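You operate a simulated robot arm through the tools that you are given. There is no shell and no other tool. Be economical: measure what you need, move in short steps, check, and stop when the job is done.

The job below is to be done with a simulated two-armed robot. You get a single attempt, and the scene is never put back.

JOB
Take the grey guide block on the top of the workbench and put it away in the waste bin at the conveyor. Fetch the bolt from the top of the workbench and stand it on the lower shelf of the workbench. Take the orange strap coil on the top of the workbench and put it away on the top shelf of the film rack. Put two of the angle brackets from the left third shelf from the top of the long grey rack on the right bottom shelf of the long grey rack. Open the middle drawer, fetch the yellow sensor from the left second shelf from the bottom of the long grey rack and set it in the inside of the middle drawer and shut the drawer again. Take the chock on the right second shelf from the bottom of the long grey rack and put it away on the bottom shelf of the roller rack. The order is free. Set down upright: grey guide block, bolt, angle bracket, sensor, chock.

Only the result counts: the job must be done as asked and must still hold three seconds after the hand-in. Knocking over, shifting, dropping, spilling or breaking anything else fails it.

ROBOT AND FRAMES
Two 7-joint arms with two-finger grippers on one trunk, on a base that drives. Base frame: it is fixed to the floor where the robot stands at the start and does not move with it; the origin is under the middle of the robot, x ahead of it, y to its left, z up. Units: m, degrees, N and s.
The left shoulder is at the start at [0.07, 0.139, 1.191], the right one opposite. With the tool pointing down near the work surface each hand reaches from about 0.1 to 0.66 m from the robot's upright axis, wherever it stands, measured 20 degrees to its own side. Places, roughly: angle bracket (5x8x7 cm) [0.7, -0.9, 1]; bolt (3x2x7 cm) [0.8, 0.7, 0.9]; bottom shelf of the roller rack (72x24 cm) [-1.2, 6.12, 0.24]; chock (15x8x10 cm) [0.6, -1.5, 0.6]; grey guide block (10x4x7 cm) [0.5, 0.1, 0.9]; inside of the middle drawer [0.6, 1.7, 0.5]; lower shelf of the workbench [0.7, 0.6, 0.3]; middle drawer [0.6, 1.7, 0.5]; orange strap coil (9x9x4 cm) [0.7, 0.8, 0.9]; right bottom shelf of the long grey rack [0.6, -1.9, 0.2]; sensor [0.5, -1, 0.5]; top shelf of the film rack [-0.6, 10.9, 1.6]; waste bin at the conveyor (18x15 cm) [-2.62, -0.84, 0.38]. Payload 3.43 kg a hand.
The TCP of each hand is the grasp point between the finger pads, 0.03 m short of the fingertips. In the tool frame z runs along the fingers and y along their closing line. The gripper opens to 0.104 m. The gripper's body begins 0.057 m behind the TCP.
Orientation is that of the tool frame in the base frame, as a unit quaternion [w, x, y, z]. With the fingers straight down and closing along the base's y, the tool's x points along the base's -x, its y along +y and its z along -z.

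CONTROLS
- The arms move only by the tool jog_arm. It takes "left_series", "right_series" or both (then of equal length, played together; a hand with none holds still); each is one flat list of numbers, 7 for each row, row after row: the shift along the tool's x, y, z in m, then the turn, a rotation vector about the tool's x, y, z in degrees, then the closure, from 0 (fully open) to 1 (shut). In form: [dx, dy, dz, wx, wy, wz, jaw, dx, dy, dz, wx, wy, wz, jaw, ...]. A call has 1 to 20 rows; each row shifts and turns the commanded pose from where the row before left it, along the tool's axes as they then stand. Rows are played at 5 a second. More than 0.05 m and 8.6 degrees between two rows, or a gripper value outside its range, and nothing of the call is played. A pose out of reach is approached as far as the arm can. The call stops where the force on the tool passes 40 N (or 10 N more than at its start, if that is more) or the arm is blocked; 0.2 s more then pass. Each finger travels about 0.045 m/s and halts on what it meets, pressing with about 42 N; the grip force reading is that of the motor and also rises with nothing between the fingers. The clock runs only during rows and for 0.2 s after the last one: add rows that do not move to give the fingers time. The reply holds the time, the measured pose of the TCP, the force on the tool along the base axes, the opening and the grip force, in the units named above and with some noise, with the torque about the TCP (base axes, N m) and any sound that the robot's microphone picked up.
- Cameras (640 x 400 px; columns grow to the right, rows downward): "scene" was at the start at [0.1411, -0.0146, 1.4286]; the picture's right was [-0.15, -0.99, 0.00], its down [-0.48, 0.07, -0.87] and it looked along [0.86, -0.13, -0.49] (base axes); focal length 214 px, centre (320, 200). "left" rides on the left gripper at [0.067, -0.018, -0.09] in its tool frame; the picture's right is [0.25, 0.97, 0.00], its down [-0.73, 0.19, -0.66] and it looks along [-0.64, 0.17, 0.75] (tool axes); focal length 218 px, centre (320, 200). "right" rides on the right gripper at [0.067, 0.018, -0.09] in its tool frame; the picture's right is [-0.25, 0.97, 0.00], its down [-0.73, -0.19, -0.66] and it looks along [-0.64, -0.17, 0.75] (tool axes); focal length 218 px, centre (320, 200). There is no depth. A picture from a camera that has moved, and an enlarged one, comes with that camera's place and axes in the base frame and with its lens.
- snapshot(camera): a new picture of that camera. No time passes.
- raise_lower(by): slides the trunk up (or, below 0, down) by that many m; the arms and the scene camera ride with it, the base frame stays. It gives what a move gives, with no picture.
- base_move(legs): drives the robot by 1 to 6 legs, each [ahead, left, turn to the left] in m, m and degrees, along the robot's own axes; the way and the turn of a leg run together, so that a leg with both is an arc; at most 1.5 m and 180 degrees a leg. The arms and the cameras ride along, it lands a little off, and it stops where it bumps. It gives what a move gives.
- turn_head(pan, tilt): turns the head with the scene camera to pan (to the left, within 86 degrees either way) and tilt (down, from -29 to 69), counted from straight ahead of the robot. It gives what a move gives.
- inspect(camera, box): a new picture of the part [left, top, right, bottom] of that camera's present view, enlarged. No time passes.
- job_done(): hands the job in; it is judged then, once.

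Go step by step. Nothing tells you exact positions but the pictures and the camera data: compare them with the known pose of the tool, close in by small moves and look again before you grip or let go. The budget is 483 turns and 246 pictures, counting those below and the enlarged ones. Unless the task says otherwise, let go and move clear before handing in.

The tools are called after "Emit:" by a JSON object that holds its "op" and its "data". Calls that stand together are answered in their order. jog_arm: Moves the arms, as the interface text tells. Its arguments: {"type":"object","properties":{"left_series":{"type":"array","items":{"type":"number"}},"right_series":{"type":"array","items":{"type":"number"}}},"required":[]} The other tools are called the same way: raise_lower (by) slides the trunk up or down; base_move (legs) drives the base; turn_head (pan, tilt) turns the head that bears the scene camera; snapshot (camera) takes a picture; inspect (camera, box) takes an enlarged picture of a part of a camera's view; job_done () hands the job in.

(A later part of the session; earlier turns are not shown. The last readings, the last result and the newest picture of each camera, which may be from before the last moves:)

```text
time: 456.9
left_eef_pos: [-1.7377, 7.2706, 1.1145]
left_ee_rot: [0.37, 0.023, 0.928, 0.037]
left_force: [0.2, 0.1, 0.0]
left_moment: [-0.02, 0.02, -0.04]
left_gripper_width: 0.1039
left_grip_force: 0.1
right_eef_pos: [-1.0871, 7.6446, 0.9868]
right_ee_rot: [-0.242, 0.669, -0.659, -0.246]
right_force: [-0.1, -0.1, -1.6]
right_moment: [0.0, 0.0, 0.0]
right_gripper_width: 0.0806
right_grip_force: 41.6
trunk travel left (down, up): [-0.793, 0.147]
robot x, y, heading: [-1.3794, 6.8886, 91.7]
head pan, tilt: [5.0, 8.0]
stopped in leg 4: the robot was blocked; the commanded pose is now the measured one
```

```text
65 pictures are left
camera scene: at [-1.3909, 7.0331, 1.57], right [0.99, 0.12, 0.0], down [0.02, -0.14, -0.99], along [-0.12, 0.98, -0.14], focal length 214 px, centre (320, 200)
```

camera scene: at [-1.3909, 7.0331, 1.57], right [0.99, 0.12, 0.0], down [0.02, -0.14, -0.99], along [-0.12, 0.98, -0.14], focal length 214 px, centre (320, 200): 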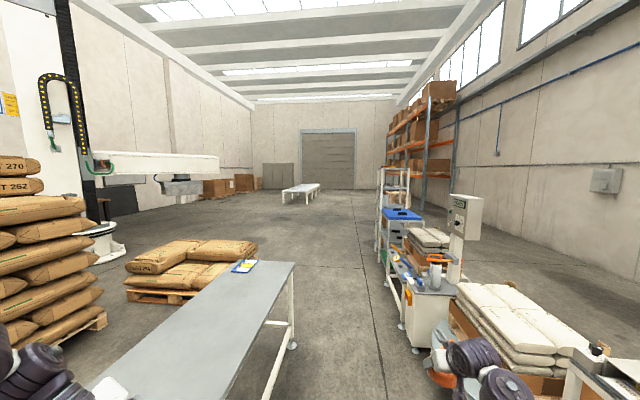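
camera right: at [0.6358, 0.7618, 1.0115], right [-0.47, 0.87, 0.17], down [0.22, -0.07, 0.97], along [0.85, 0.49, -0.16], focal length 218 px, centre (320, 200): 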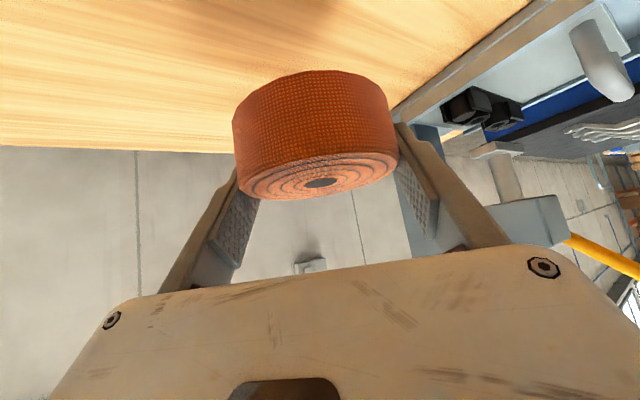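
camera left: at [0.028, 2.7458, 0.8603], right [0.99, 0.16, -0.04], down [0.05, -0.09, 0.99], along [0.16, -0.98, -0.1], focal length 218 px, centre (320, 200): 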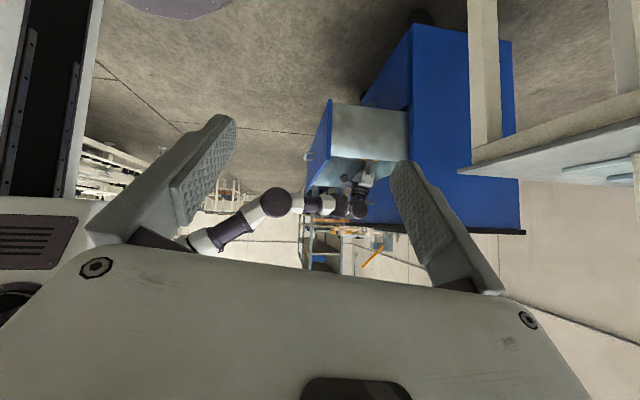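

Blocked by something on the right; look there.

Emit:
{"op": "turn_head", "data": {"pan": -70, "tilt": 40}}

Emit:
{"op": "snapshot", "data": {"camera": "scene"}}

```text
time: 458.4
left_eef_pos: [-1.7373, 7.2708, 1.1133]
left_ee_rot: [0.37, 0.022, 0.928, 0.038]
left_force: [0.4, -0.1, -1.1]
left_moment: [-0.04, -0.02, 0.01]
left_gripper_width: 0.104
left_grip_force: 0.2
right_eef_pos: [-1.0873, 7.6452, 0.9881]
right_ee_rot: [-0.241, 0.669, -0.659, -0.246]
right_force: [0.3, -1.0, -0.9]
right_moment: [-0.03, -0.02, 0.02]
right_gripper_width: 0.0804
right_grip_force: 42.5
trunk travel left (down, up): [-0.793, 0.147]
robot x, y, heading: [-1.3817, 6.8935, 91.6]
head pan, tilt: [-70.0, 40.0]
```

```text
64 pictures are left
camera scene: at [-1.3013, 6.9729, 1.5191], right [0.37, -0.93, 0.0], down [-0.6, -0.24, -0.77], along [0.71, 0.28, -0.64], focal length 214 px, centre (320, 200)
```

scene: 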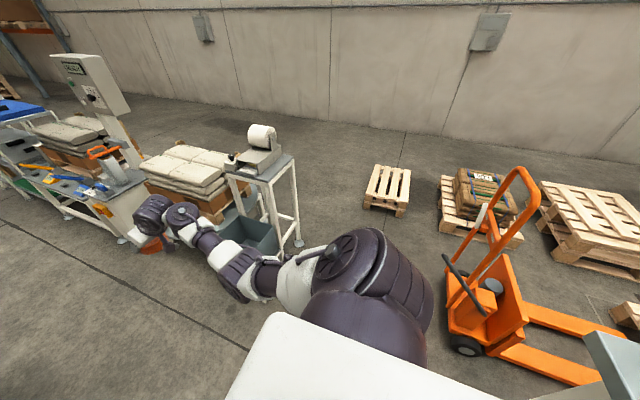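

The base is near the roller rack's rear foot. Move ahead 0.25 first, then right, then forward.

Emit:
{"op": "base_move", "data": {"legs": [[0.25, 0.02, -1.6], [0.3, -0.02, 0]]}}

Emit:
{"op": "turn_head", "data": {"pan": -25, "tilt": 15}}

Emit:
{"op": "snapshot", "data": {"camera": "scene"}}

```text
time: 461.9
left_eef_pos: [-1.7326, 7.8353, 1.1141]
left_ee_rot: [0.37, 0.035, 0.928, 0.032]
left_force: [-0.1, 0.0, -0.4]
left_moment: [-0.02, 0.03, 0.04]
left_gripper_width: 0.1038
left_grip_force: 0.0
right_eef_pos: [-1.0713, 8.1918, 0.9876]
right_ee_rot: [0.245, -0.66, 0.667, 0.243]
right_force: [0.8, -0.3, -1.7]
right_moment: [-0.02, 0.02, 0.0]
right_gripper_width: 0.0802
right_grip_force: 42.6
trunk travel left (down, up): [-0.793, 0.147]
robot x, y, heading: [-1.3862, 7.4466, 90.2]
head pan, tilt: [-70.0, 40.0]
```

```text
time: 463.0
left_eef_pos: [-1.7325, 7.8364, 1.114]
left_ee_rot: [0.37, 0.035, 0.928, 0.032]
left_force: [-0.9, -0.3, 0.4]
left_moment: [0.0, 0.01, 0.0]
left_gripper_width: 0.1038
left_grip_force: 0.1
right_eef_pos: [-1.0729, 8.1928, 0.9873]
right_ee_rot: [0.244, -0.66, 0.668, 0.243]
right_force: [0.2, 0.4, -2.0]
right_moment: [-0.01, -0.01, -0.05]
right_gripper_width: 0.0806
right_grip_force: 41.8
trunk travel left (down, up): [-0.793, 0.147]
robot x, y, heading: [-1.3842, 7.4467, 90.2]
head pan, tilt: [-25.0, 15.0]
```

```text
63 pictures are left
camera scene: at [-1.3446, 7.5815, 1.5586], right [0.91, -0.42, 0.0], down [-0.11, -0.24, -0.97], along [0.41, 0.88, -0.26], focal length 214 px, centre (320, 200)
```

scene: 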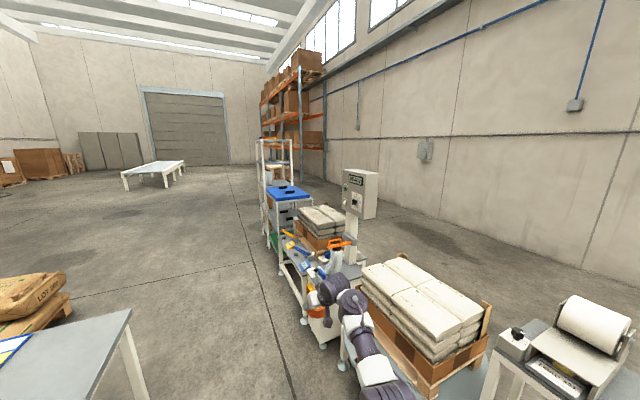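

Emit:
{"op": "inspect", "data": {"camera": "scene", "box": [235, 120, 345, 260]}}

```text
2.86 times, centred on (290, 190) of scene
camera zoom: at [-1.3446, 7.5815, 1.5586], right [0.91, -0.42, 0.0], down [-0.11, -0.24, -0.97], along [0.41, 0.88, -0.26], focal length 613 px, centre (406, 229)
```

zoom: 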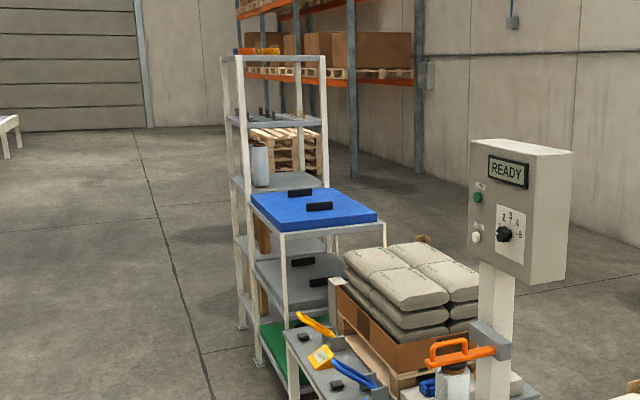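

Film rack's top shelf ≈1.6 m, spanning x −0.85…−0.36, y 10.65…11.15, with two items on it. Raise the trunk and lift the hand to shelf height here.

Emit:
{"op": "raise_lower", "data": {"by": 0.14}}

Emit:
{"op": "jog_arm", "data": {"right_series": [-0.018, 0, -0.037, 0, 0, 0, 1, -0.018, 0, -0.037, 0, 0, 0, 1, -0.018, 0, -0.037, 0, 0, 0, 1, -0.018, 0, -0.037, 0, 0, 0, 1, -0.018, 0, -0.037, 0, 0, 0, 1, -0.018, 0, -0.037, 0, 0, 0, 1, -0.018, 0, -0.037, 0, 0, 0, 1, -0.018, 0, -0.037, 0, 0, 0, 1, -0.018, 0, -0.037, 0, 0, 0, 1, -0.018, 0, -0.037, 0, 0, 0, 1, -0.018, 0, -0.037, 0, 0, 0, 1, -0.018, 0, -0.037, 0, 0, 0, 1, -0.018, 0, -0.037, 0, 0, 0, 1, -0.018, 0, -0.037, 0, 0, 0, 1, 0, 0, 0, 0, 0, 0, 1]}}

```text
time: 464.6
left_eef_pos: [-1.7339, 7.8362, 1.2551]
left_ee_rot: [0.37, 0.035, 0.928, 0.033]
left_force: [0.8, 0.5, -0.8]
left_moment: [0.02, 0.01, -0.02]
left_gripper_width: 0.1039
left_grip_force: 0.0
right_eef_pos: [-1.0714, 8.1924, 1.1269]
right_ee_rot: [0.245, -0.659, 0.668, 0.243]
right_force: [-0.1, 0.1, -1.0]
right_moment: [0.0, 0.0, 0.0]
right_gripper_width: 0.0804
right_grip_force: 42.3
trunk travel left (down, up): [-0.933, 0.007]
robot x, y, heading: [-1.3838, 7.4467, 90.2]
head pan, tilt: [-25.0, 15.0]
```

```text
time: 467.8
left_eef_pos: [-1.7336, 7.8369, 1.2548]
left_ee_rot: [0.37, 0.035, 0.928, 0.032]
left_force: [-0.6, 0.6, 0.4]
left_moment: [0.0, 0.0, 0.0]
left_gripper_width: 0.104
left_grip_force: 0.0
right_eef_pos: [-1.0715, 8.1387, 1.4596]
right_ee_rot: [0.245, -0.659, 0.668, 0.243]
right_force: [-0.1, -0.1, -0.8]
right_moment: [0.01, 0.02, 0.0]
right_gripper_width: 0.0805
right_grip_force: 42.3
right hand out of reach, approached as far as the arm can: row 8, 9, 10, 11, 12, 13, 14
trunk travel left (down, up): [-0.933, 0.007]
robot x, y, heading: [-1.3838, 7.4477, 90.0]
head pan, tilt: [-25.0, 15.0]
```

Emit:
{"op": "jog_arm", "data": {"right_series": [0.0257, 0, -0.0306, 0, 0, 0, 1, 0.0253, 0, -0.0214, 0, 0, 0, 1, 0.0253, 0, -0.0214, 0, 0, 0, 1, -0.018, 0, -0.037, 0, 0, 0, 1, -0.018, 0, -0.037, 0, 0, 0, 1, -0.018, 0, -0.037, 0, 0, 0, 1, -0.018, 0, -0.037, 0, 0, 0, 1, -0.018, 0, -0.037, 0, 0, 0, 1, 0, 0, 0, 0, 0, 0, 1]}}

```text
time: 469.8
left_eef_pos: [-1.7323, 7.8371, 1.2553]
left_ee_rot: [0.369, 0.036, 0.928, 0.032]
left_force: [-0.4, -0.2, 0.0]
left_moment: [0.0, 0.01, -0.03]
left_gripper_width: 0.1039
left_grip_force: 0.0
right_eef_pos: [-1.0867, 8.1512, 1.5313]
right_ee_rot: [0.244, -0.66, 0.668, 0.243]
right_force: [0.3, -0.8, -1.6]
right_moment: [-0.03, -0.01, 0.01]
right_gripper_width: 0.0805
right_grip_force: 41.7
right hand out of reach, approached as far as the arm can: row 1, 2, 3, 4, 5, 6, 7, 8
trunk travel left (down, up): [-0.933, 0.007]
robot x, y, heading: [-1.3821, 7.4422, 90.1]
head pan, tilt: [-25.0, 15.0]
```

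Emit:
{"op": "jog_arm", "data": {"right_series": [-0.0257, 0, -0.0306, 0, 0, 0, 1, -0.0257, 0, -0.0306, 0, 0, 0, 1, -0.0257, 0, -0.0306, 0, 0, 0, 1, -0.0257, 0, -0.0306, 0, 0, 0, 1, 0, 0, 0, 0, 0, 0, 1, 0, 0, 0, 0, 0, 0, 1]}}

Emit:
{"op": "snapshot", "data": {"camera": "scene"}}

```text
time: 471.2
left_eef_pos: [-1.7323, 7.8378, 1.2536]
left_ee_rot: [0.37, 0.034, 0.928, 0.031]
left_force: [-0.3, 0.4, 0.0]
left_moment: [0.03, 0.0, -0.01]
left_gripper_width: 0.1039
left_grip_force: 0.1
right_eef_pos: [-1.0864, 8.1514, 1.6925]
right_ee_rot: [0.244, -0.66, 0.668, 0.243]
right_force: [0.8, 0.9, -1.0]
right_moment: [-0.03, 0.03, -0.06]
right_gripper_width: 0.0807
right_grip_force: 42.2
trunk travel left (down, up): [-0.933, 0.007]
robot x, y, heading: [-1.3837, 7.4471, 90.3]
head pan, tilt: [-25.0, 15.0]
```

```text
61 pictures are left
camera scene: at [-1.344, 7.5844, 1.6983], right [0.91, -0.42, 0.0], down [-0.11, -0.24, -0.97], along [0.4, 0.88, -0.26], focal length 214 px, centre (320, 200)
```

scene: 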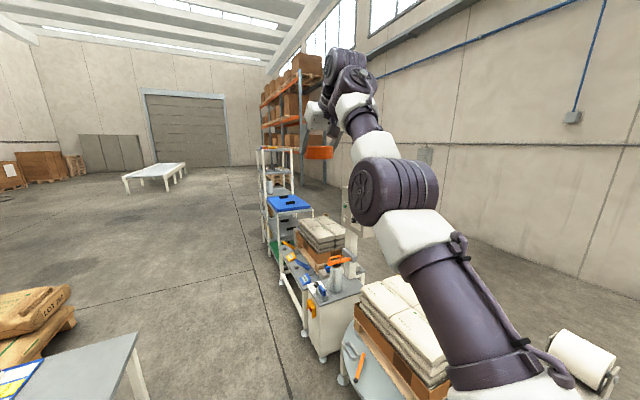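

Hand at 1.69 m. Drive up the aisle, swing left, turn to face the film rack from its left side.

Emit:
{"op": "base_move", "data": {"legs": [[1.45, 0, 0], [1.2, 0.3, 0], [1.1, 0.3, 0], [0, 0, -90]]}}

Emit:
{"op": "turn_head", "data": {"pan": 0, "tilt": 15}}

Emit:
{"op": "snapshot", "data": {"camera": "scene"}}

```text
time: 493.3
left_eef_pos: [-1.701, 11.4874, 1.2544]
left_ee_rot: [0.289, 0.67, 0.643, -0.233]
left_force: [-0.4, -0.2, 0.7]
left_moment: [-0.02, -0.02, 0.0]
left_gripper_width: 0.1042
left_grip_force: 0.0
right_eef_pos: [-1.3663, 10.8536, 1.6945]
right_ee_rot: [0.344, -0.011, 0.939, 0.005]
right_force: [-0.7, -0.7, -0.7]
right_moment: [0.01, 0.04, 0.03]
right_gripper_width: 0.0808
right_grip_force: 41.4
trunk travel left (down, up): [-0.933, 0.007]
robot x, y, heading: [-2.0754, 11.1258, 2.2]
head pan, tilt: [-25.0, 15.0]
```

```text
time: 494.2
left_eef_pos: [-1.7009, 11.4863, 1.2534]
left_ee_rot: [0.289, 0.67, 0.643, -0.235]
left_force: [-0.3, -0.2, 0.4]
left_moment: [-0.01, 0.03, 0.0]
left_gripper_width: 0.1044
left_grip_force: 0.1
right_eef_pos: [-1.3651, 10.8528, 1.6939]
right_ee_rot: [0.345, -0.01, 0.939, 0.004]
right_force: [0.1, -0.1, -1.4]
right_moment: [0.01, 0.0, -0.03]
right_gripper_width: 0.0806
right_grip_force: 41.5
trunk travel left (down, up): [-0.933, 0.007]
robot x, y, heading: [-2.0779, 11.1245, 2.3]
head pan, tilt: [0.0, 15.0]
```

```text
60 pictures are left
camera scene: at [-1.9317, 11.1303, 1.6986], right [0.04, -1.0, 0.0], down [-0.26, -0.01, -0.97], along [0.97, 0.04, -0.26], focal length 214 px, centre (320, 200)
```

scene: 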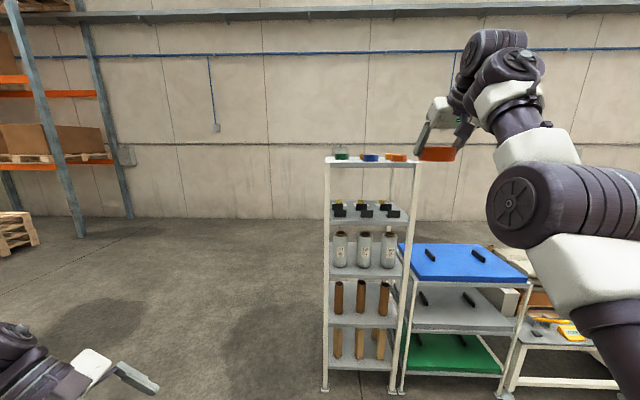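

Emit:
{"op": "inspect", "data": {"camera": "scene", "box": [310, 130, 470, 230]}}

Emit:
{"op": "snapshot", "data": {"camera": "right"}}

```text
4.00 times, centred on (390, 180) of scene
camera zoom: at [-1.9317, 11.1303, 1.6986], right [0.04, -1.0, 0.0], down [-0.26, -0.01, -0.97], along [0.97, 0.04, -0.26], focal length 858 px, centre (40, 280)
```

zoom: 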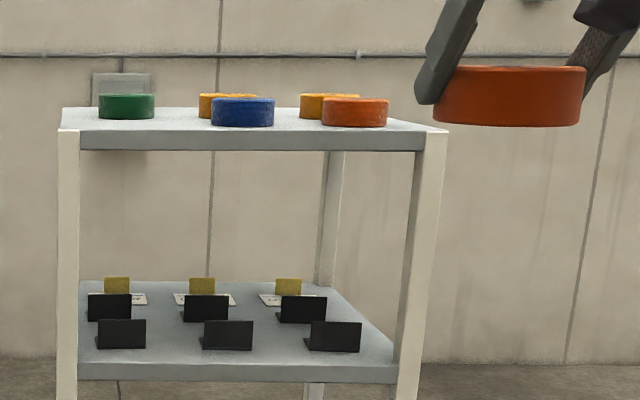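

```text
58 pictures are left
camera right: at [-1.4761, 10.8679, 1.7176], right [0.17, 0.97, 0.17], down [0.14, -0.19, 0.97], along [0.98, -0.14, -0.16], focal length 218 px, centre (320, 200)
```

right: 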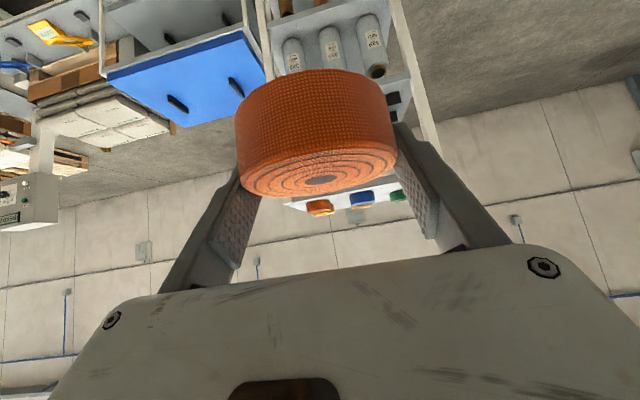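

Top shelf holds other coils; the front-left spot (x≈−0.745, y≈11.055) is free. Straighten heading, shift left, and approach.

Emit:
{"op": "base_move", "data": {"legs": [[0, 0.23, -2.3], [0.42, 0, 0]]}}

Emit:
{"op": "snapshot", "data": {"camera": "right"}}

Emit:
{"op": "inspect", "data": {"camera": "scene", "box": [280, 110, 480, 250]}}

```text
time: 498.1
left_eef_pos: [-1.2732, 11.7008, 1.2566]
left_ee_rot: [0.285, 0.683, 0.629, -0.239]
left_force: [-0.6, -0.3, 0.0]
left_moment: [0.0, -0.01, 0.02]
left_gripper_width: 0.104
left_grip_force: 0.1
right_eef_pos: [-0.9662, 11.054, 1.6951]
right_ee_rot: [0.345, 0.009, 0.938, -0.003]
right_force: [-0.6, -0.4, -1.5]
right_moment: [-0.01, 0.01, -0.04]
right_gripper_width: 0.0804
right_grip_force: 42.0
trunk travel left (down, up): [-0.933, 0.007]
robot x, y, heading: [-1.6606, 11.3574, -0.1]
head pan, tilt: [0.0, 15.0]
```

```text
57 pictures are left
camera right: at [-1.0755, 11.0738, 1.7193], right [0.21, 0.96, 0.17], down [0.13, -0.19, 0.97], along [0.97, -0.18, -0.16], focal length 218 px, centre (320, 200)
```

right: 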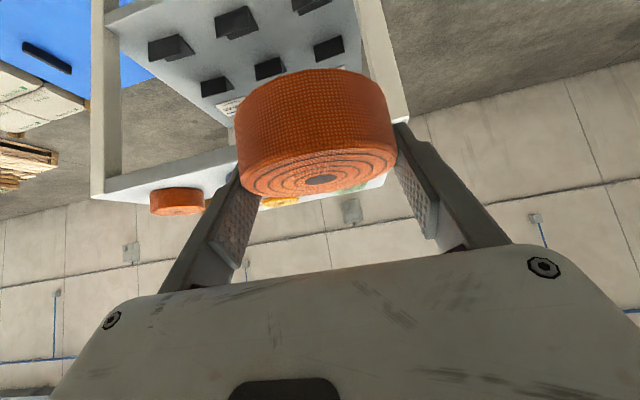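

```text
2.86 times, centred on (380, 180) of scene
camera zoom: at [-1.5203, 11.3541, 1.699], right [0.0, -1.0, 0.0], down [-0.26, 0.0, -0.97], along [0.97, 0.0, -0.26], focal length 613 px, centre (149, 257)
```

zoom: 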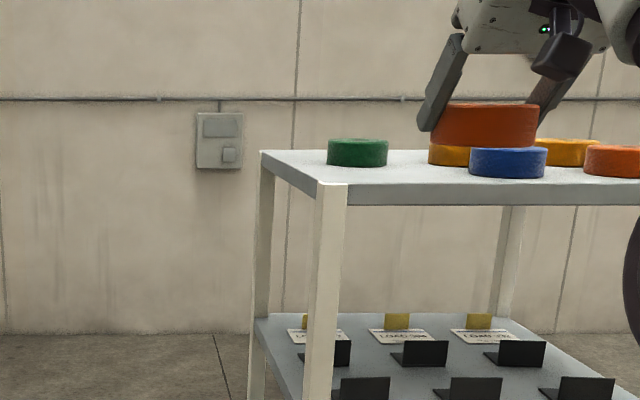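

Confirmed. Move forward 0.22 and 8 mm left, then lower.

Emit:
{"op": "base_move", "data": {"legs": [[0.22, 0.008, 0]]}}

Emit:
{"op": "jog_arm", "data": {"right_series": [0.0129, 0, 0.0153, 0, 0, 0, 1, 0.0096, 0, 0.0115, 0, 0, 0, 1, 0, 0, 0, 0, 0, 0, 1]}}

Emit:
{"op": "inspect", "data": {"camera": "scene", "box": [280, 110, 480, 250]}}

```text
time: 499.8
left_eef_pos: [-1.0513, 11.7068, 1.257]
left_ee_rot: [0.284, 0.684, 0.628, -0.239]
left_force: [0.7, 0.3, -0.2]
left_moment: [0.04, -0.04, 0.03]
left_gripper_width: 0.1041
left_grip_force: 0.1
right_eef_pos: [-0.7468, 11.0589, 1.6973]
right_ee_rot: [0.347, 0.01, 0.938, -0.003]
right_force: [0.0, -0.2, -0.5]
right_moment: [0.01, -0.01, 0.01]
right_gripper_width: 0.0807
right_grip_force: 41.9
trunk travel left (down, up): [-0.933, 0.007]
robot x, y, heading: [-1.4381, 11.3626, -0.2]
head pan, tilt: [0.0, 15.0]
```

```text
time: 500.6
left_eef_pos: [-1.0471, 11.7085, 1.255]
left_ee_rot: [0.285, 0.683, 0.628, -0.24]
left_force: [0.3, 0.0, -0.4]
left_moment: [-0.04, 0.01, 0.03]
left_gripper_width: 0.1039
left_grip_force: 0.0
right_eef_pos: [-0.7406, 11.0591, 1.6612]
right_ee_rot: [0.346, 0.01, 0.938, -0.003]
right_force: [-0.1, 0.0, -1.8]
right_moment: [0.0, -0.02, 0.01]
right_gripper_width: 0.0806
right_grip_force: 42.4
trunk travel left (down, up): [-0.933, 0.007]
robot x, y, heading: [-1.4383, 11.3631, 0.1]
head pan, tilt: [0.0, 15.0]
```

```text
2.86 times, centred on (380, 180) of scene
camera zoom: at [-1.2951, 11.3617, 1.6988], right [0.0, -1.0, 0.0], down [-0.26, 0.0, -0.97], along [0.97, 0.0, -0.26], focal length 613 px, centre (149, 257)
```

zoom: 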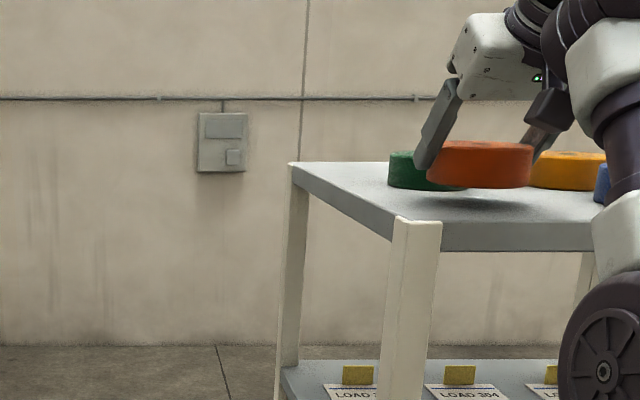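

Emit:
{"op": "jog_arm", "data": {"right_series": [0.0077, 0, 0.0092, 0, 0, 0, 1, 0.0039, 0, 0.0046, 0, 0, 0, 1, 0.0019, 0, 0.0023, 0, 0, 0, 1, 0.0013, 0, 0.0015, 0, 0, 0, 1, 0, 0, 0, 0, 0, 0, 1]}}

```text
time: 501.8
left_eef_pos: [-1.0475, 11.7073, 1.255]
left_ee_rot: [0.283, 0.684, 0.628, -0.24]
left_force: [0.6, -0.7, 0.6]
left_moment: [-0.02, 0.01, 0.0]
left_gripper_width: 0.1036
left_grip_force: 0.1
right_eef_pos: [-0.7406, 11.06, 1.6403]
right_ee_rot: [0.349, 0.01, 0.937, -0.003]
right_force: [13.1, -4.9, 32.0]
right_moment: [0.26, 0.3, 0.04]
right_gripper_width: 0.0807
right_grip_force: 41.6
trunk travel left (down, up): [-0.933, 0.007]
robot x, y, heading: [-1.4388, 11.3646, -0.1]
head pan, tilt: [0.0, 15.0]
```

Contact. Ease 1 mm, open, and retreat upward.

Emit:
{"op": "jog_arm", "data": {"right_series": [-0.001, 0, -0.0011, 0, 0, 0, 1, 0, 0, 0, 0, 0, 0, 0.1, 0, 0, 0, 0, 0, 0, 0, 0, 0, 0, 0, 0, 0, 0, 0, 0, 0, 0, 0, 0, 0, -0.0129, 0, -0.0153, 0, 0, 0, 0, -0.0193, 0, -0.023, 0, 0, 0, 0, -0.0193, 0, -0.023, 0, 0, 0, 0, 0, 0, 0, 0, 0, 0, 0]}}

Emit:
{"op": "base_move", "data": {"legs": [[-0.35, 0, 0]]}}

Emit:
{"op": "inspect", "data": {"camera": "scene", "box": [280, 110, 480, 250]}}

```text
time: 503.8
left_eef_pos: [-1.0453, 11.7077, 1.2543]
left_ee_rot: [0.283, 0.683, 0.628, -0.241]
left_force: [0.1, 0.5, 0.7]
left_moment: [0.01, 0.0, -0.04]
left_gripper_width: 0.1041
left_grip_force: 0.1
right_eef_pos: [-0.7484, 11.0599, 1.7085]
right_ee_rot: [0.344, 0.01, 0.939, -0.003]
right_force: [-0.2, -0.2, 0.1]
right_moment: [-0.04, 0.01, -0.04]
right_gripper_width: 0.1043
right_grip_force: 0.0
right hand out of reach, approached as far as the arm can: row 8
trunk travel left (down, up): [-0.933, 0.007]
robot x, y, heading: [-1.4384, 11.3632, -0.2]
head pan, tilt: [0.0, 15.0]
```

```text
time: 506.1
left_eef_pos: [-1.3939, 11.7086, 1.2535]
left_ee_rot: [0.281, 0.686, 0.626, -0.242]
left_force: [0.4, 0.6, -0.4]
left_moment: [0.01, -0.01, 0.01]
left_gripper_width: 0.1039
left_grip_force: 0.2
right_eef_pos: [-1.1008, 11.0588, 1.7076]
right_ee_rot: [0.343, 0.013, 0.939, -0.004]
right_force: [0.0, -0.6, 0.4]
right_moment: [-0.03, 0.0, -0.01]
right_gripper_width: 0.104
right_grip_force: 0.0
trunk travel left (down, up): [-0.933, 0.007]
robot x, y, heading: [-1.7918, 11.3636, -0.9]
head pan, tilt: [0.0, 15.0]
```

```text
2.86 times, centred on (380, 180) of scene
camera zoom: at [-1.6412, 11.3633, 1.6982], right [-0.01, -1.0, 0.0], down [-0.26, 0.0, -0.97], along [0.97, -0.01, -0.26], focal length 613 px, centre (149, 257)
```

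zoom: 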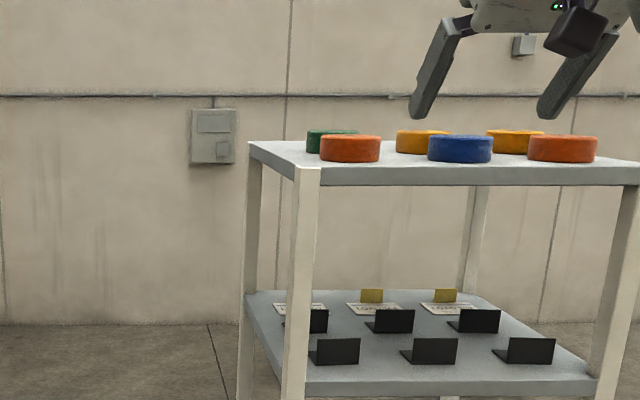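

The orange coil is on the film rack's top shelf. Now lower the hand and drive back for the chock.

Emit:
{"op": "jog_arm", "data": {"right_series": [0.0257, 0, 0.0306, 0, 0, 0, 0.5, 0.0257, 0, 0.0306, 0, 0, 0, 0.5, 0.0257, 0, 0.0306, 0, 0, 0, 0.5, 0.0257, 0, 0.0306, 0, 0, 0, 0.5, 0.0257, 0, 0.0306, 0, 0, 0, 0.5, 0.0257, 0, 0.0306, 0, 0, 0, 0.5, 0.0257, 0, 0.0306, 0, 0, 0, 0.5, 0.0257, 0, 0.0306, 0, 0, 0, 0.5, 0.0257, 0, 0.0306, 0, 0, 0, 0.5, 0.0257, 0, 0.0306, 0, 0, 0, 0.5, 0.0257, 0, 0.0306, 0, 0, 0, 0.5, 0.0257, 0, 0.0306, 0, 0, 0, 0.5, 0.0257, 0, 0.0306, 0, 0, 0, 0.5, 0.0257, 0, 0.0306, 0, 0, 0, 0.5, 0, 0, 0, 0, 0, 0, 0.5]}}

Emit:
{"op": "jog_arm", "data": {"right_series": [0, 0.04, 0, 0, -5, 0, 0.5, 0, 0.04, 0, 0, -5, 0, 0.5, 0, 0.04, 0, 0, -5, 0, 0.5, 0, 0.04, 0, 0, -5, 0, 0.5, 0, 0.01, 0, 0, 0, 0, 0.5, 0, 0, 0, 0, 0, 0, 0.5]}}

Emit:
{"op": "snapshot", "data": {"camera": "scene"}}

```text
time: 509.3
left_eef_pos: [-1.3973, 11.7085, 1.254]
left_ee_rot: [0.283, 0.685, 0.626, -0.24]
left_force: [0.2, -0.2, -0.2]
left_moment: [0.02, 0.01, 0.03]
left_gripper_width: 0.1042
left_grip_force: 0.0
right_eef_pos: [-1.0922, 11.0516, 1.1364]
right_ee_rot: [0.345, 0.012, 0.938, -0.003]
right_force: [-0.5, 0.7, 0.1]
right_moment: [0.0, -0.02, 0.0]
right_gripper_width: 0.0521
right_grip_force: 0.1
right hand out of reach, approached as far as the arm can: row 3
trunk travel left (down, up): [-0.933, 0.007]
robot x, y, heading: [-1.7886, 11.3645, -0.5]
head pan, tilt: [0.0, 15.0]
```

```text
time: 510.7
left_eef_pos: [-1.3975, 11.7082, 1.2545]
left_ee_rot: [0.282, 0.685, 0.626, -0.242]
left_force: [0.3, -0.6, 0.9]
left_moment: [0.01, 0.01, 0.01]
left_gripper_width: 0.1039
left_grip_force: 0.1
right_eef_pos: [-1.089, 11.2182, 1.1393]
right_ee_rot: [0.504, 0.012, 0.864, -0.006]
right_force: [0.0, -0.5, 0.5]
right_moment: [0.0, 0.01, 0.0]
right_gripper_width: 0.0519
right_grip_force: 0.0
trunk travel left (down, up): [-0.933, 0.007]
robot x, y, heading: [-1.7902, 11.365, -0.6]
head pan, tilt: [0.0, 15.0]
```

```text
53 pictures are left
camera scene: at [-1.6455, 11.3624, 1.6986], right [-0.01, -1.0, 0.0], down [-0.26, 0.0, -0.97], along [0.97, -0.01, -0.26], focal length 214 px, centre (320, 200)
```

scene: 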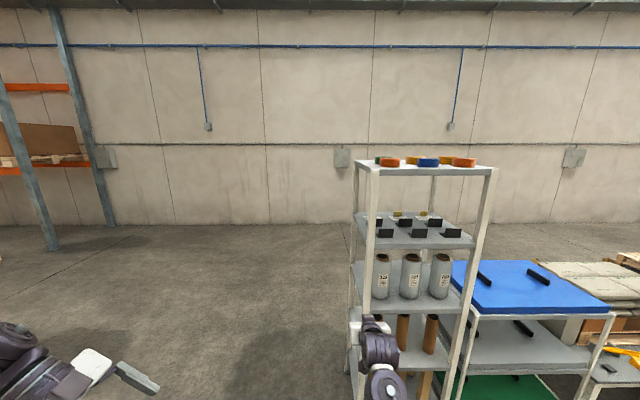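

Drive back: turn to −y and go down the aisle in stages.

Emit:
{"op": "base_move", "data": {"legs": [[0, 0, -89.4], [1.4, 0.4, 0], [1.4, 0.05, 0], [1.2, 0, 0], [0, -0.62, 0]]}}

Emit:
{"op": "turn_head", "data": {"pan": 0, "tilt": 20}}

Emit:
{"op": "snapshot", "data": {"camera": "scene"}}

```text
time: 536.0
left_eef_pos: [-1.4503, 6.9022, 1.2542]
left_ee_rot: [0.005, 0.922, -0.103, -0.373]
left_force: [-0.4, -0.8, -1.0]
left_moment: [-0.01, 0.01, 0.01]
left_gripper_width: 0.104
left_grip_force: 0.0
right_eef_pos: [-1.9748, 6.6622, 1.1386]
right_ee_rot: [0.327, 0.658, 0.56, -0.383]
right_force: [0.8, 0.3, 0.3]
right_moment: [0.0, 0.07, -0.02]
right_gripper_width: 0.0522
right_grip_force: 0.1
trunk travel left (down, up): [-0.933, 0.007]
robot x, y, heading: [-1.741, 7.339, -98.5]
head pan, tilt: [0.0, 15.0]
stopped in leg 5: the robot was blocked; the commanded pose is now the measured one
```

```text
time: 536.6
left_eef_pos: [-1.4525, 6.9031, 1.2539]
left_ee_rot: [0.005, 0.923, -0.103, -0.371]
left_force: [1.2, 0.0, 0.4]
left_moment: [0.0, 0.0, 0.0]
left_gripper_width: 0.104
left_grip_force: 0.1
right_eef_pos: [-1.9764, 6.6624, 1.1389]
right_ee_rot: [0.326, 0.659, 0.56, -0.382]
right_force: [0.3, 0.1, -0.2]
right_moment: [-0.01, 0.01, 0.02]
right_gripper_width: 0.0521
right_grip_force: 0.1
trunk travel left (down, up): [-0.933, 0.007]
robot x, y, heading: [-1.7368, 7.3387, -98.2]
head pan, tilt: [0.0, 20.0]
```

```text
52 pictures are left
camera scene: at [-1.7573, 7.1948, 1.6904], right [-0.99, 0.14, 0.0], down [0.05, 0.34, -0.94], along [-0.14, -0.93, -0.34], focal length 214 px, centre (320, 200)
```

scene: 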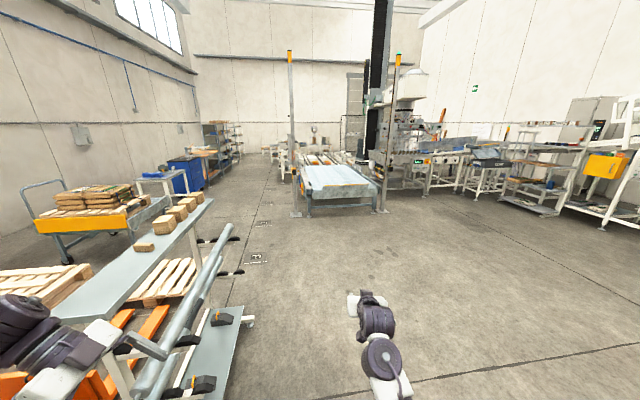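

Bumped the table's front leg lightly behind; move ahead away from it, straighten, pass the rack on this side.

Emit:
{"op": "base_move", "data": {"legs": [[0.15, 0, 4], [0.1, -0.18, 4.2], [1.3, 0, 0], [1.2, 0, 0]]}}

Emit:
{"op": "turn_head", "data": {"pan": 0, "tilt": 20}}

Emit:
{"op": "snapshot", "data": {"camera": "scene"}}

```text
time: 551.1
left_eef_pos: [-1.6518, 4.1924, 1.255]
left_ee_rot: [0.027, 0.927, -0.049, -0.37]
left_force: [1.4, 0.5, -0.8]
left_moment: [-0.02, 0.03, 0.0]
left_gripper_width: 0.1039
left_grip_force: 0.0
right_eef_pos: [-2.1461, 3.8904, 1.1384]
right_ee_rot: [0.349, 0.623, 0.599, -0.363]
right_force: [-1.1, 0.8, 0.2]
right_moment: [0.0, 0.01, 0.02]
right_gripper_width: 0.0521
right_grip_force: 0.1
trunk travel left (down, up): [-0.933, 0.007]
robot x, y, heading: [-1.9859, 4.5902, -91.3]
head pan, tilt: [0.0, 20.0]
```

```text
time: 551.7
left_eef_pos: [-1.6526, 4.1917, 1.2549]
left_ee_rot: [0.027, 0.927, -0.047, -0.37]
left_force: [0.5, 0.3, 0.4]
left_moment: [0.02, 0.03, -0.02]
left_gripper_width: 0.1041
left_grip_force: 0.1
right_eef_pos: [-2.1455, 3.8896, 1.139]
right_ee_rot: [0.349, 0.623, 0.599, -0.362]
right_force: [1.1, 0.1, -1.0]
right_moment: [-0.01, 0.0, -0.04]
right_gripper_width: 0.0522
right_grip_force: 0.0
trunk travel left (down, up): [-0.933, 0.007]
robot x, y, heading: [-1.9904, 4.586, -91.2]
head pan, tilt: [0.0, 20.0]
```

```text
51 pictures are left
camera scene: at [-1.9918, 4.4456, 1.6905], right [-1.0, 0.02, 0.0], down [0.01, 0.34, -0.94], along [-0.02, -0.94, -0.34], focal length 214 px, centre (320, 200)
```

scene: 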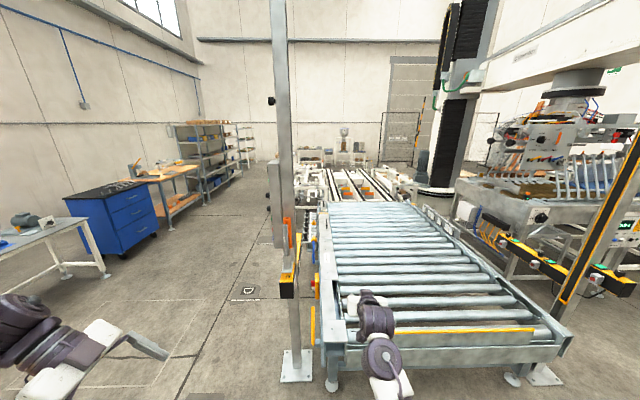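

Shift to x≈−0.9, then straight down the aisle to the rack area.

Emit:
{"op": "base_move", "data": {"legs": [[0.15, 0, 1.2], [0, 1.1, 0], [1.4, 0, 0], [1.4, 0.15, 0], [1.4, 0.15, 0], [1.1, 0, 0]]}}

Emit:
{"op": "base_move", "data": {"legs": [[0, 0, 90]]}}

Emit:
{"op": "turn_head", "data": {"pan": 0, "tilt": 30}}

Emit:
{"op": "snapshot", "data": {"camera": "scene"}}

```text
time: 583.1
left_eef_pos: [-0.2346, -1.1927, 1.2547]
left_ee_rot: [0.03, 0.927, -0.04, -0.371]
left_force: [-0.2, -0.7, 0.3]
left_moment: [-0.03, 0.02, 0.0]
left_gripper_width: 0.1041
left_grip_force: 0.0
right_eef_pos: [-0.7216, -1.5027, 1.1389]
right_ee_rot: [0.353, 0.618, 0.604, -0.359]
right_force: [0.2, 0.2, -0.8]
right_moment: [-0.04, 0.03, -0.04]
right_gripper_width: 0.052
right_grip_force: 0.1
trunk travel left (down, up): [-0.933, 0.007]
robot x, y, heading: [-0.5766, -0.8017, -90.4]
head pan, tilt: [0.0, 20.0]
```

```text
time: 587.3
left_eef_pos: [-0.1905, -0.4546, 1.2541]
left_ee_rot: [0.284, 0.682, 0.63, -0.239]
left_force: [-0.2, 0.6, 0.2]
left_moment: [-0.01, 0.02, -0.02]
left_gripper_width: 0.104
left_grip_force: 0.0
right_eef_pos: [0.1233, -0.9399, 1.1392]
right_ee_rot: [0.502, 0.007, 0.865, -0.003]
right_force: [-0.1, 0.0, 0.5]
right_moment: [0.0, 0.03, -0.02]
right_gripper_width: 0.052
right_grip_force: 0.0
trunk travel left (down, up): [-0.933, 0.007]
robot x, y, heading: [-0.5799, -0.7977, 0.2]
head pan, tilt: [0.0, 20.0]
```

```text
time: 588.1
left_eef_pos: [-0.1898, -0.455, 1.2548]
left_ee_rot: [0.284, 0.682, 0.63, -0.24]
left_force: [0.8, 0.7, 0.3]
left_moment: [0.0, 0.01, 0.03]
left_gripper_width: 0.1038
left_grip_force: 0.0
right_eef_pos: [0.1244, -0.9385, 1.1388]
right_ee_rot: [0.502, 0.006, 0.865, -0.002]
right_force: [-0.3, 0.8, -0.4]
right_moment: [0.01, 0.01, -0.04]
right_gripper_width: 0.0521
right_grip_force: 0.1
trunk travel left (down, up): [-0.933, 0.007]
robot x, y, heading: [-0.578, -0.7991, -0.1]
head pan, tilt: [0.0, 30.0]
```

```text
50 pictures are left
camera scene: at [-0.4371, -0.8015, 1.6745], right [0.0, -1.0, 0.0], down [-0.5, 0.0, -0.87], along [0.87, 0.0, -0.5], focal length 214 px, centre (320, 200)
```

scene: 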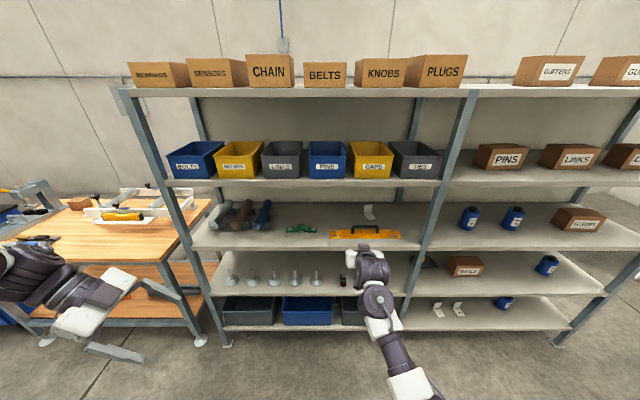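

All items in order. Move in front of the chock and lower the trunk.

Emit:
{"op": "base_move", "data": {"legs": [[0, -0.53, 0]]}}

Emit:
{"op": "raise_lower", "data": {"by": -0.4}}

Emit:
{"op": "raise_lower", "data": {"by": -0.045}}

Emit:
{"op": "snapshot", "data": {"camera": "scene"}}

Emit:
{"op": "snapshot", "data": {"camera": "right"}}

```text
time: 591.1
left_eef_pos: [-0.1889, -0.9837, 1.2536]
left_ee_rot: [0.284, 0.682, 0.63, -0.24]
left_force: [0.3, 0.2, -0.5]
left_moment: [0.0, 0.01, -0.02]
left_gripper_width: 0.1041
left_grip_force: 0.1
right_eef_pos: [0.1254, -1.4671, 1.1394]
right_ee_rot: [0.502, 0.006, 0.865, -0.003]
right_force: [0.3, -0.4, -0.5]
right_moment: [-0.02, 0.0, -0.03]
right_gripper_width: 0.052
right_grip_force: 0.0
trunk travel left (down, up): [-0.933, 0.007]
robot x, y, heading: [-0.5758, -1.3311, 0.1]
head pan, tilt: [0.0, 30.0]
```

```text
time: 595.0
left_eef_pos: [-0.1893, -0.9836, 0.8532]
left_ee_rot: [0.283, 0.682, 0.63, -0.24]
left_force: [0.6, -0.1, -0.4]
left_moment: [-0.02, -0.01, 0.0]
left_gripper_width: 0.1041
left_grip_force: 0.1
right_eef_pos: [0.1243, -1.4687, 0.7389]
right_ee_rot: [0.502, 0.006, 0.865, -0.002]
right_force: [-0.2, 0.1, 0.3]
right_moment: [0.01, -0.02, -0.02]
right_gripper_width: 0.052
right_grip_force: 0.0
trunk travel left (down, up): [-0.533, 0.407]
robot x, y, heading: [-0.5788, -1.3307, 0.1]
head pan, tilt: [0.0, 30.0]
```

```text
time: 595.8
left_eef_pos: [-0.1888, -0.9842, 0.8084]
left_ee_rot: [0.284, 0.682, 0.63, -0.239]
left_force: [-0.5, 0.1, 0.4]
left_moment: [0.0, -0.03, -0.05]
left_gripper_width: 0.104
left_grip_force: 0.0
right_eef_pos: [0.124, -1.4681, 0.6937]
right_ee_rot: [0.503, 0.007, 0.864, -0.002]
right_force: [-0.4, -0.3, -0.2]
right_moment: [0.01, -0.03, -0.02]
right_gripper_width: 0.0521
right_grip_force: 0.0
trunk travel left (down, up): [-0.488, 0.452]
robot x, y, heading: [-0.5771, -1.3316, 0.2]
head pan, tilt: [0.0, 30.0]
```

```text
49 pictures are left
camera scene: at [-0.4374, -1.3314, 1.2294], right [0.0, -1.0, 0.0], down [-0.5, 0.0, -0.87], along [0.87, 0.0, -0.5], focal length 214 px, centre (320, 200)
```

scene: 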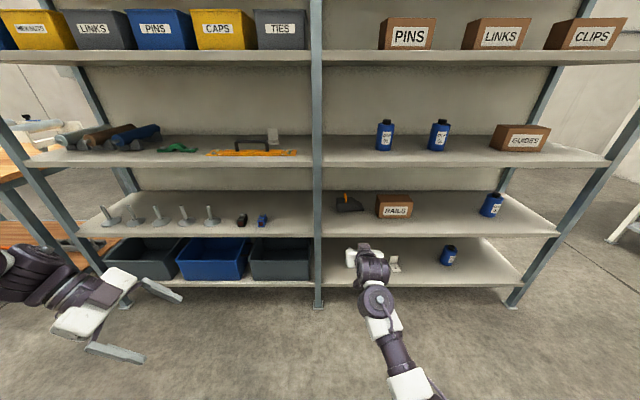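

```text
48 pictures are left
camera right: at [0.0129, -1.4496, 0.6782], right [0.14, 0.97, 0.22], down [-0.21, -0.19, 0.96], along [0.97, -0.18, 0.18], focal length 218 px, centre (320, 200)
```

right: 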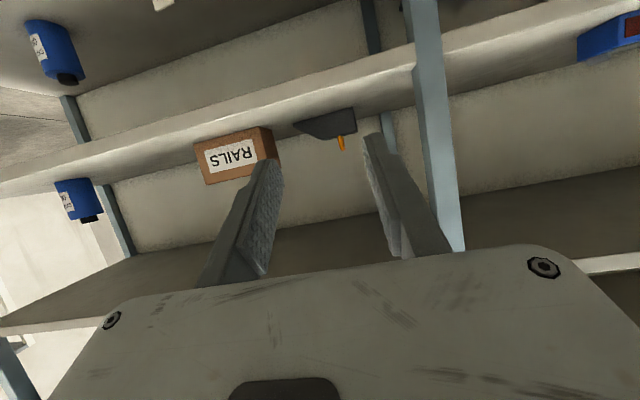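

Handle lines up with the hand (y≈−1.468). Drive in 0.36 and check.

Emit:
{"op": "base_move", "data": {"legs": [[0.36, 0, 0]]}}

Emit:
{"op": "snapshot", "data": {"camera": "right"}}

Emit:
{"op": "inspect", "data": {"camera": "scene", "box": [280, 160, 480, 300]}}

```text
time: 598.2
left_eef_pos: [0.1781, -0.9838, 0.809]
left_ee_rot: [0.284, 0.682, 0.63, -0.24]
left_force: [-0.1, -0.3, 0.2]
left_moment: [-0.01, 0.0, 0.0]
left_gripper_width: 0.104
left_grip_force: 0.1
right_eef_pos: [0.4911, -1.4691, 0.6926]
right_ee_rot: [0.502, 0.007, 0.865, -0.003]
right_force: [-0.2, 0.2, -0.8]
right_moment: [0.0, 0.01, -0.01]
right_gripper_width: 0.052
right_grip_force: 0.1
trunk travel left (down, up): [-0.488, 0.452]
robot x, y, heading: [-0.2133, -1.3291, -0.1]
head pan, tilt: [0.0, 30.0]
```

```text
47 pictures are left
camera right: at [0.3796, -1.4498, 0.6776], right [0.14, 0.97, 0.22], down [-0.21, -0.19, 0.96], along [0.97, -0.18, 0.18], focal length 218 px, centre (320, 200)
```

right: 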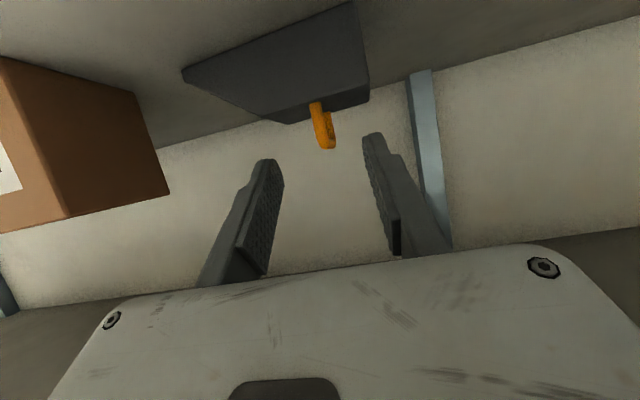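

```text
2.86 times, centred on (380, 230) of scene
camera zoom: at [-0.0701, -1.3314, 1.2293], right [0.0, -1.0, 0.0], down [-0.5, 0.0, -0.87], along [0.87, 0.0, -0.5], focal length 613 px, centre (149, 114)
```

zoom: 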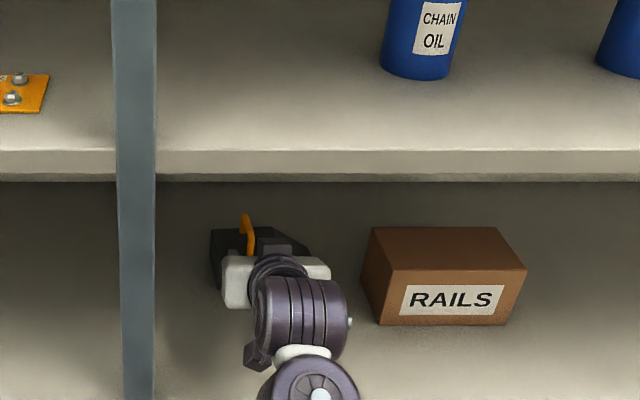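

Aligned. Forward 0.11, lower to 0.67 and close on the handle.

Emit:
{"op": "base_move", "data": {"legs": [[0.11, -0.002, 0]]}}

Emit:
{"op": "jog_arm", "data": {"right_series": [0.0095, 0, 0.0055, 0, 0, 0, 0.5, 0.0095, 0, 0.0055, 0, 0, 0, 0.5, 0, 0, 0, 0, 0, 0, 0.5]}}

Emit:
{"op": "snapshot", "data": {"camera": "right"}}

```text
time: 599.4
left_eef_pos: [0.2901, -0.9872, 0.8094]
left_ee_rot: [0.284, 0.682, 0.629, -0.24]
left_force: [0.4, 0.1, -0.4]
left_moment: [-0.04, 0.01, -0.02]
left_gripper_width: 0.104
left_grip_force: 0.1
right_eef_pos: [0.6014, -1.4738, 0.6929]
right_ee_rot: [0.502, 0.007, 0.865, -0.002]
right_force: [0.0, 0.0, -0.4]
right_moment: [0.0, -0.02, 0.0]
right_gripper_width: 0.052
right_grip_force: 0.0
trunk travel left (down, up): [-0.488, 0.452]
robot x, y, heading: [-0.1034, -1.3348, -0.1]
head pan, tilt: [0.0, 30.0]
```

```text
time: 600.2
left_eef_pos: [0.289, -0.9879, 0.8092]
left_ee_rot: [0.285, 0.681, 0.63, -0.24]
left_force: [-0.2, -0.1, 1.3]
left_moment: [0.01, -0.01, 0.02]
left_gripper_width: 0.1043
left_grip_force: 0.1
right_eef_pos: [0.6035, -1.472, 0.6719]
right_ee_rot: [0.503, 0.006, 0.864, -0.002]
right_force: [0.2, 0.5, -0.3]
right_moment: [0.01, 0.04, 0.05]
right_gripper_width: 0.0522
right_grip_force: 0.0
trunk travel left (down, up): [-0.488, 0.452]
robot x, y, heading: [-0.1026, -1.3339, 0.2]
head pan, tilt: [0.0, 30.0]
```

```text
45 pictures are left
camera right: at [0.4914, -1.4524, 0.656], right [0.14, 0.96, 0.22], down [-0.21, -0.19, 0.96], along [0.97, -0.18, 0.18], focal length 218 px, centre (320, 200)
```

right: 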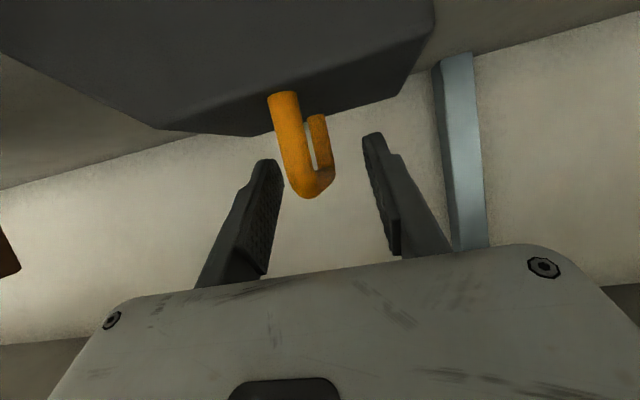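

Loop is between the pads; 7 mm lower, close, and lift a little.

Emit:
{"op": "jog_arm", "data": {"right_series": [0.0061, 0, 0.0035, 0, 0, 0, 0.5, 0, 0, 0, 0, 0, 0, 0.6, 0, 0, 0, 0, 0, 0, 1, 0, 0, 0, 0, 0, 0, 1, 0, 0, 0, 0, 0, 0, 1, 0, 0, 0, 0, 0, 0, 1]}}

Emit:
{"op": "jog_arm", "data": {"right_series": [-0.0087, 0, -0.005, 0, 0, 0, 1, -0.0087, 0, -0.005, 0, 0, 0, 1, 0, 0, 0, 0, 0, 0, 1, 0, 0, 0, 0, 0, 0, 1]}}

Emit:
{"op": "snapshot", "data": {"camera": "right"}}

```text
time: 601.6
left_eef_pos: [0.2892, -0.9878, 0.8091]
left_ee_rot: [0.284, 0.682, 0.63, -0.24]
left_force: [-0.6, -0.8, -0.1]
left_moment: [-0.02, 0.0, 0.02]
left_gripper_width: 0.1038
left_grip_force: 0.0
right_eef_pos: [0.6027, -1.4709, 0.6646]
right_ee_rot: [0.502, 0.007, 0.865, -0.003]
right_force: [0.7, 0.9, 0.0]
right_moment: [0.0, -0.09, -0.03]
right_gripper_width: 0.0096
right_grip_force: 41.7
trunk travel left (down, up): [-0.488, 0.452]
robot x, y, heading: [-0.1027, -1.3342, -0.1]
head pan, tilt: [0.0, 30.0]
```

```text
time: 602.6
left_eef_pos: [0.2895, -0.9871, 0.8091]
left_ee_rot: [0.284, 0.682, 0.629, -0.241]
left_force: [0.4, 0.2, 0.3]
left_moment: [0.03, -0.01, 0.0]
left_gripper_width: 0.1039
left_grip_force: 0.1
right_eef_pos: [0.6018, -1.4725, 0.6848]
right_ee_rot: [0.503, 0.008, 0.864, -0.004]
right_force: [-0.5, 0.8, -3.5]
right_moment: [0.07, -0.03, 0.01]
right_gripper_width: 0.0095
right_grip_force: 42.1
trunk travel left (down, up): [-0.488, 0.452]
robot x, y, heading: [-0.1022, -1.3303, 0.0]
head pan, tilt: [0.0, 30.0]
```

```text
44 pictures are left
camera right: at [0.4906, -1.4534, 0.6694], right [0.14, 0.96, 0.22], down [-0.21, -0.19, 0.96], along [0.97, -0.18, 0.18], focal length 218 px, centre (320, 200)
```

right: 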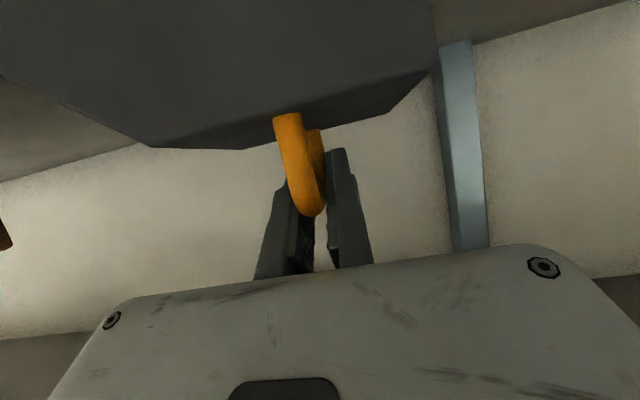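

Chock lifted, hanging level. Back out.

Emit:
{"op": "base_move", "data": {"legs": [[-0.48, 0, 0]]}}

Emit:
{"op": "inspect", "data": {"camera": "scene", "box": [280, 180, 480, 320]}}

```text
time: 605.5
left_eef_pos: [-0.1913, -0.9875, 0.8105]
left_ee_rot: [0.282, 0.686, 0.626, -0.241]
left_force: [-1.0, 0.0, -0.5]
left_moment: [-0.04, -0.04, 0.05]
left_gripper_width: 0.1045
left_grip_force: 0.0
right_eef_pos: [0.1161, -1.477, 0.6847]
right_ee_rot: [0.503, 0.011, 0.864, -0.005]
right_force: [-0.5, 1.3, -2.1]
right_moment: [0.05, -0.06, 0.0]
right_gripper_width: 0.0098
right_grip_force: 41.9
trunk travel left (down, up): [-0.488, 0.452]
robot x, y, heading: [-0.5857, -1.3295, -0.7]
head pan, tilt: [0.0, 30.0]
```

```text
2.86 times, centred on (380, 250) of scene
camera zoom: at [-0.4434, -1.3321, 1.2294], right [-0.01, -1.0, 0.0], down [-0.5, 0.01, -0.87], along [0.87, -0.01, -0.5], focal length 613 px, centre (149, 57)
```

zoom: 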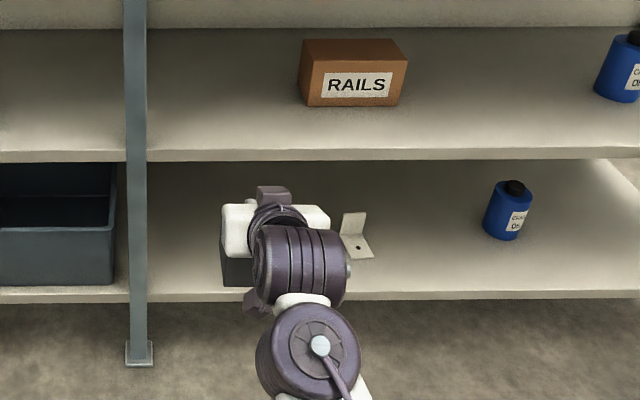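

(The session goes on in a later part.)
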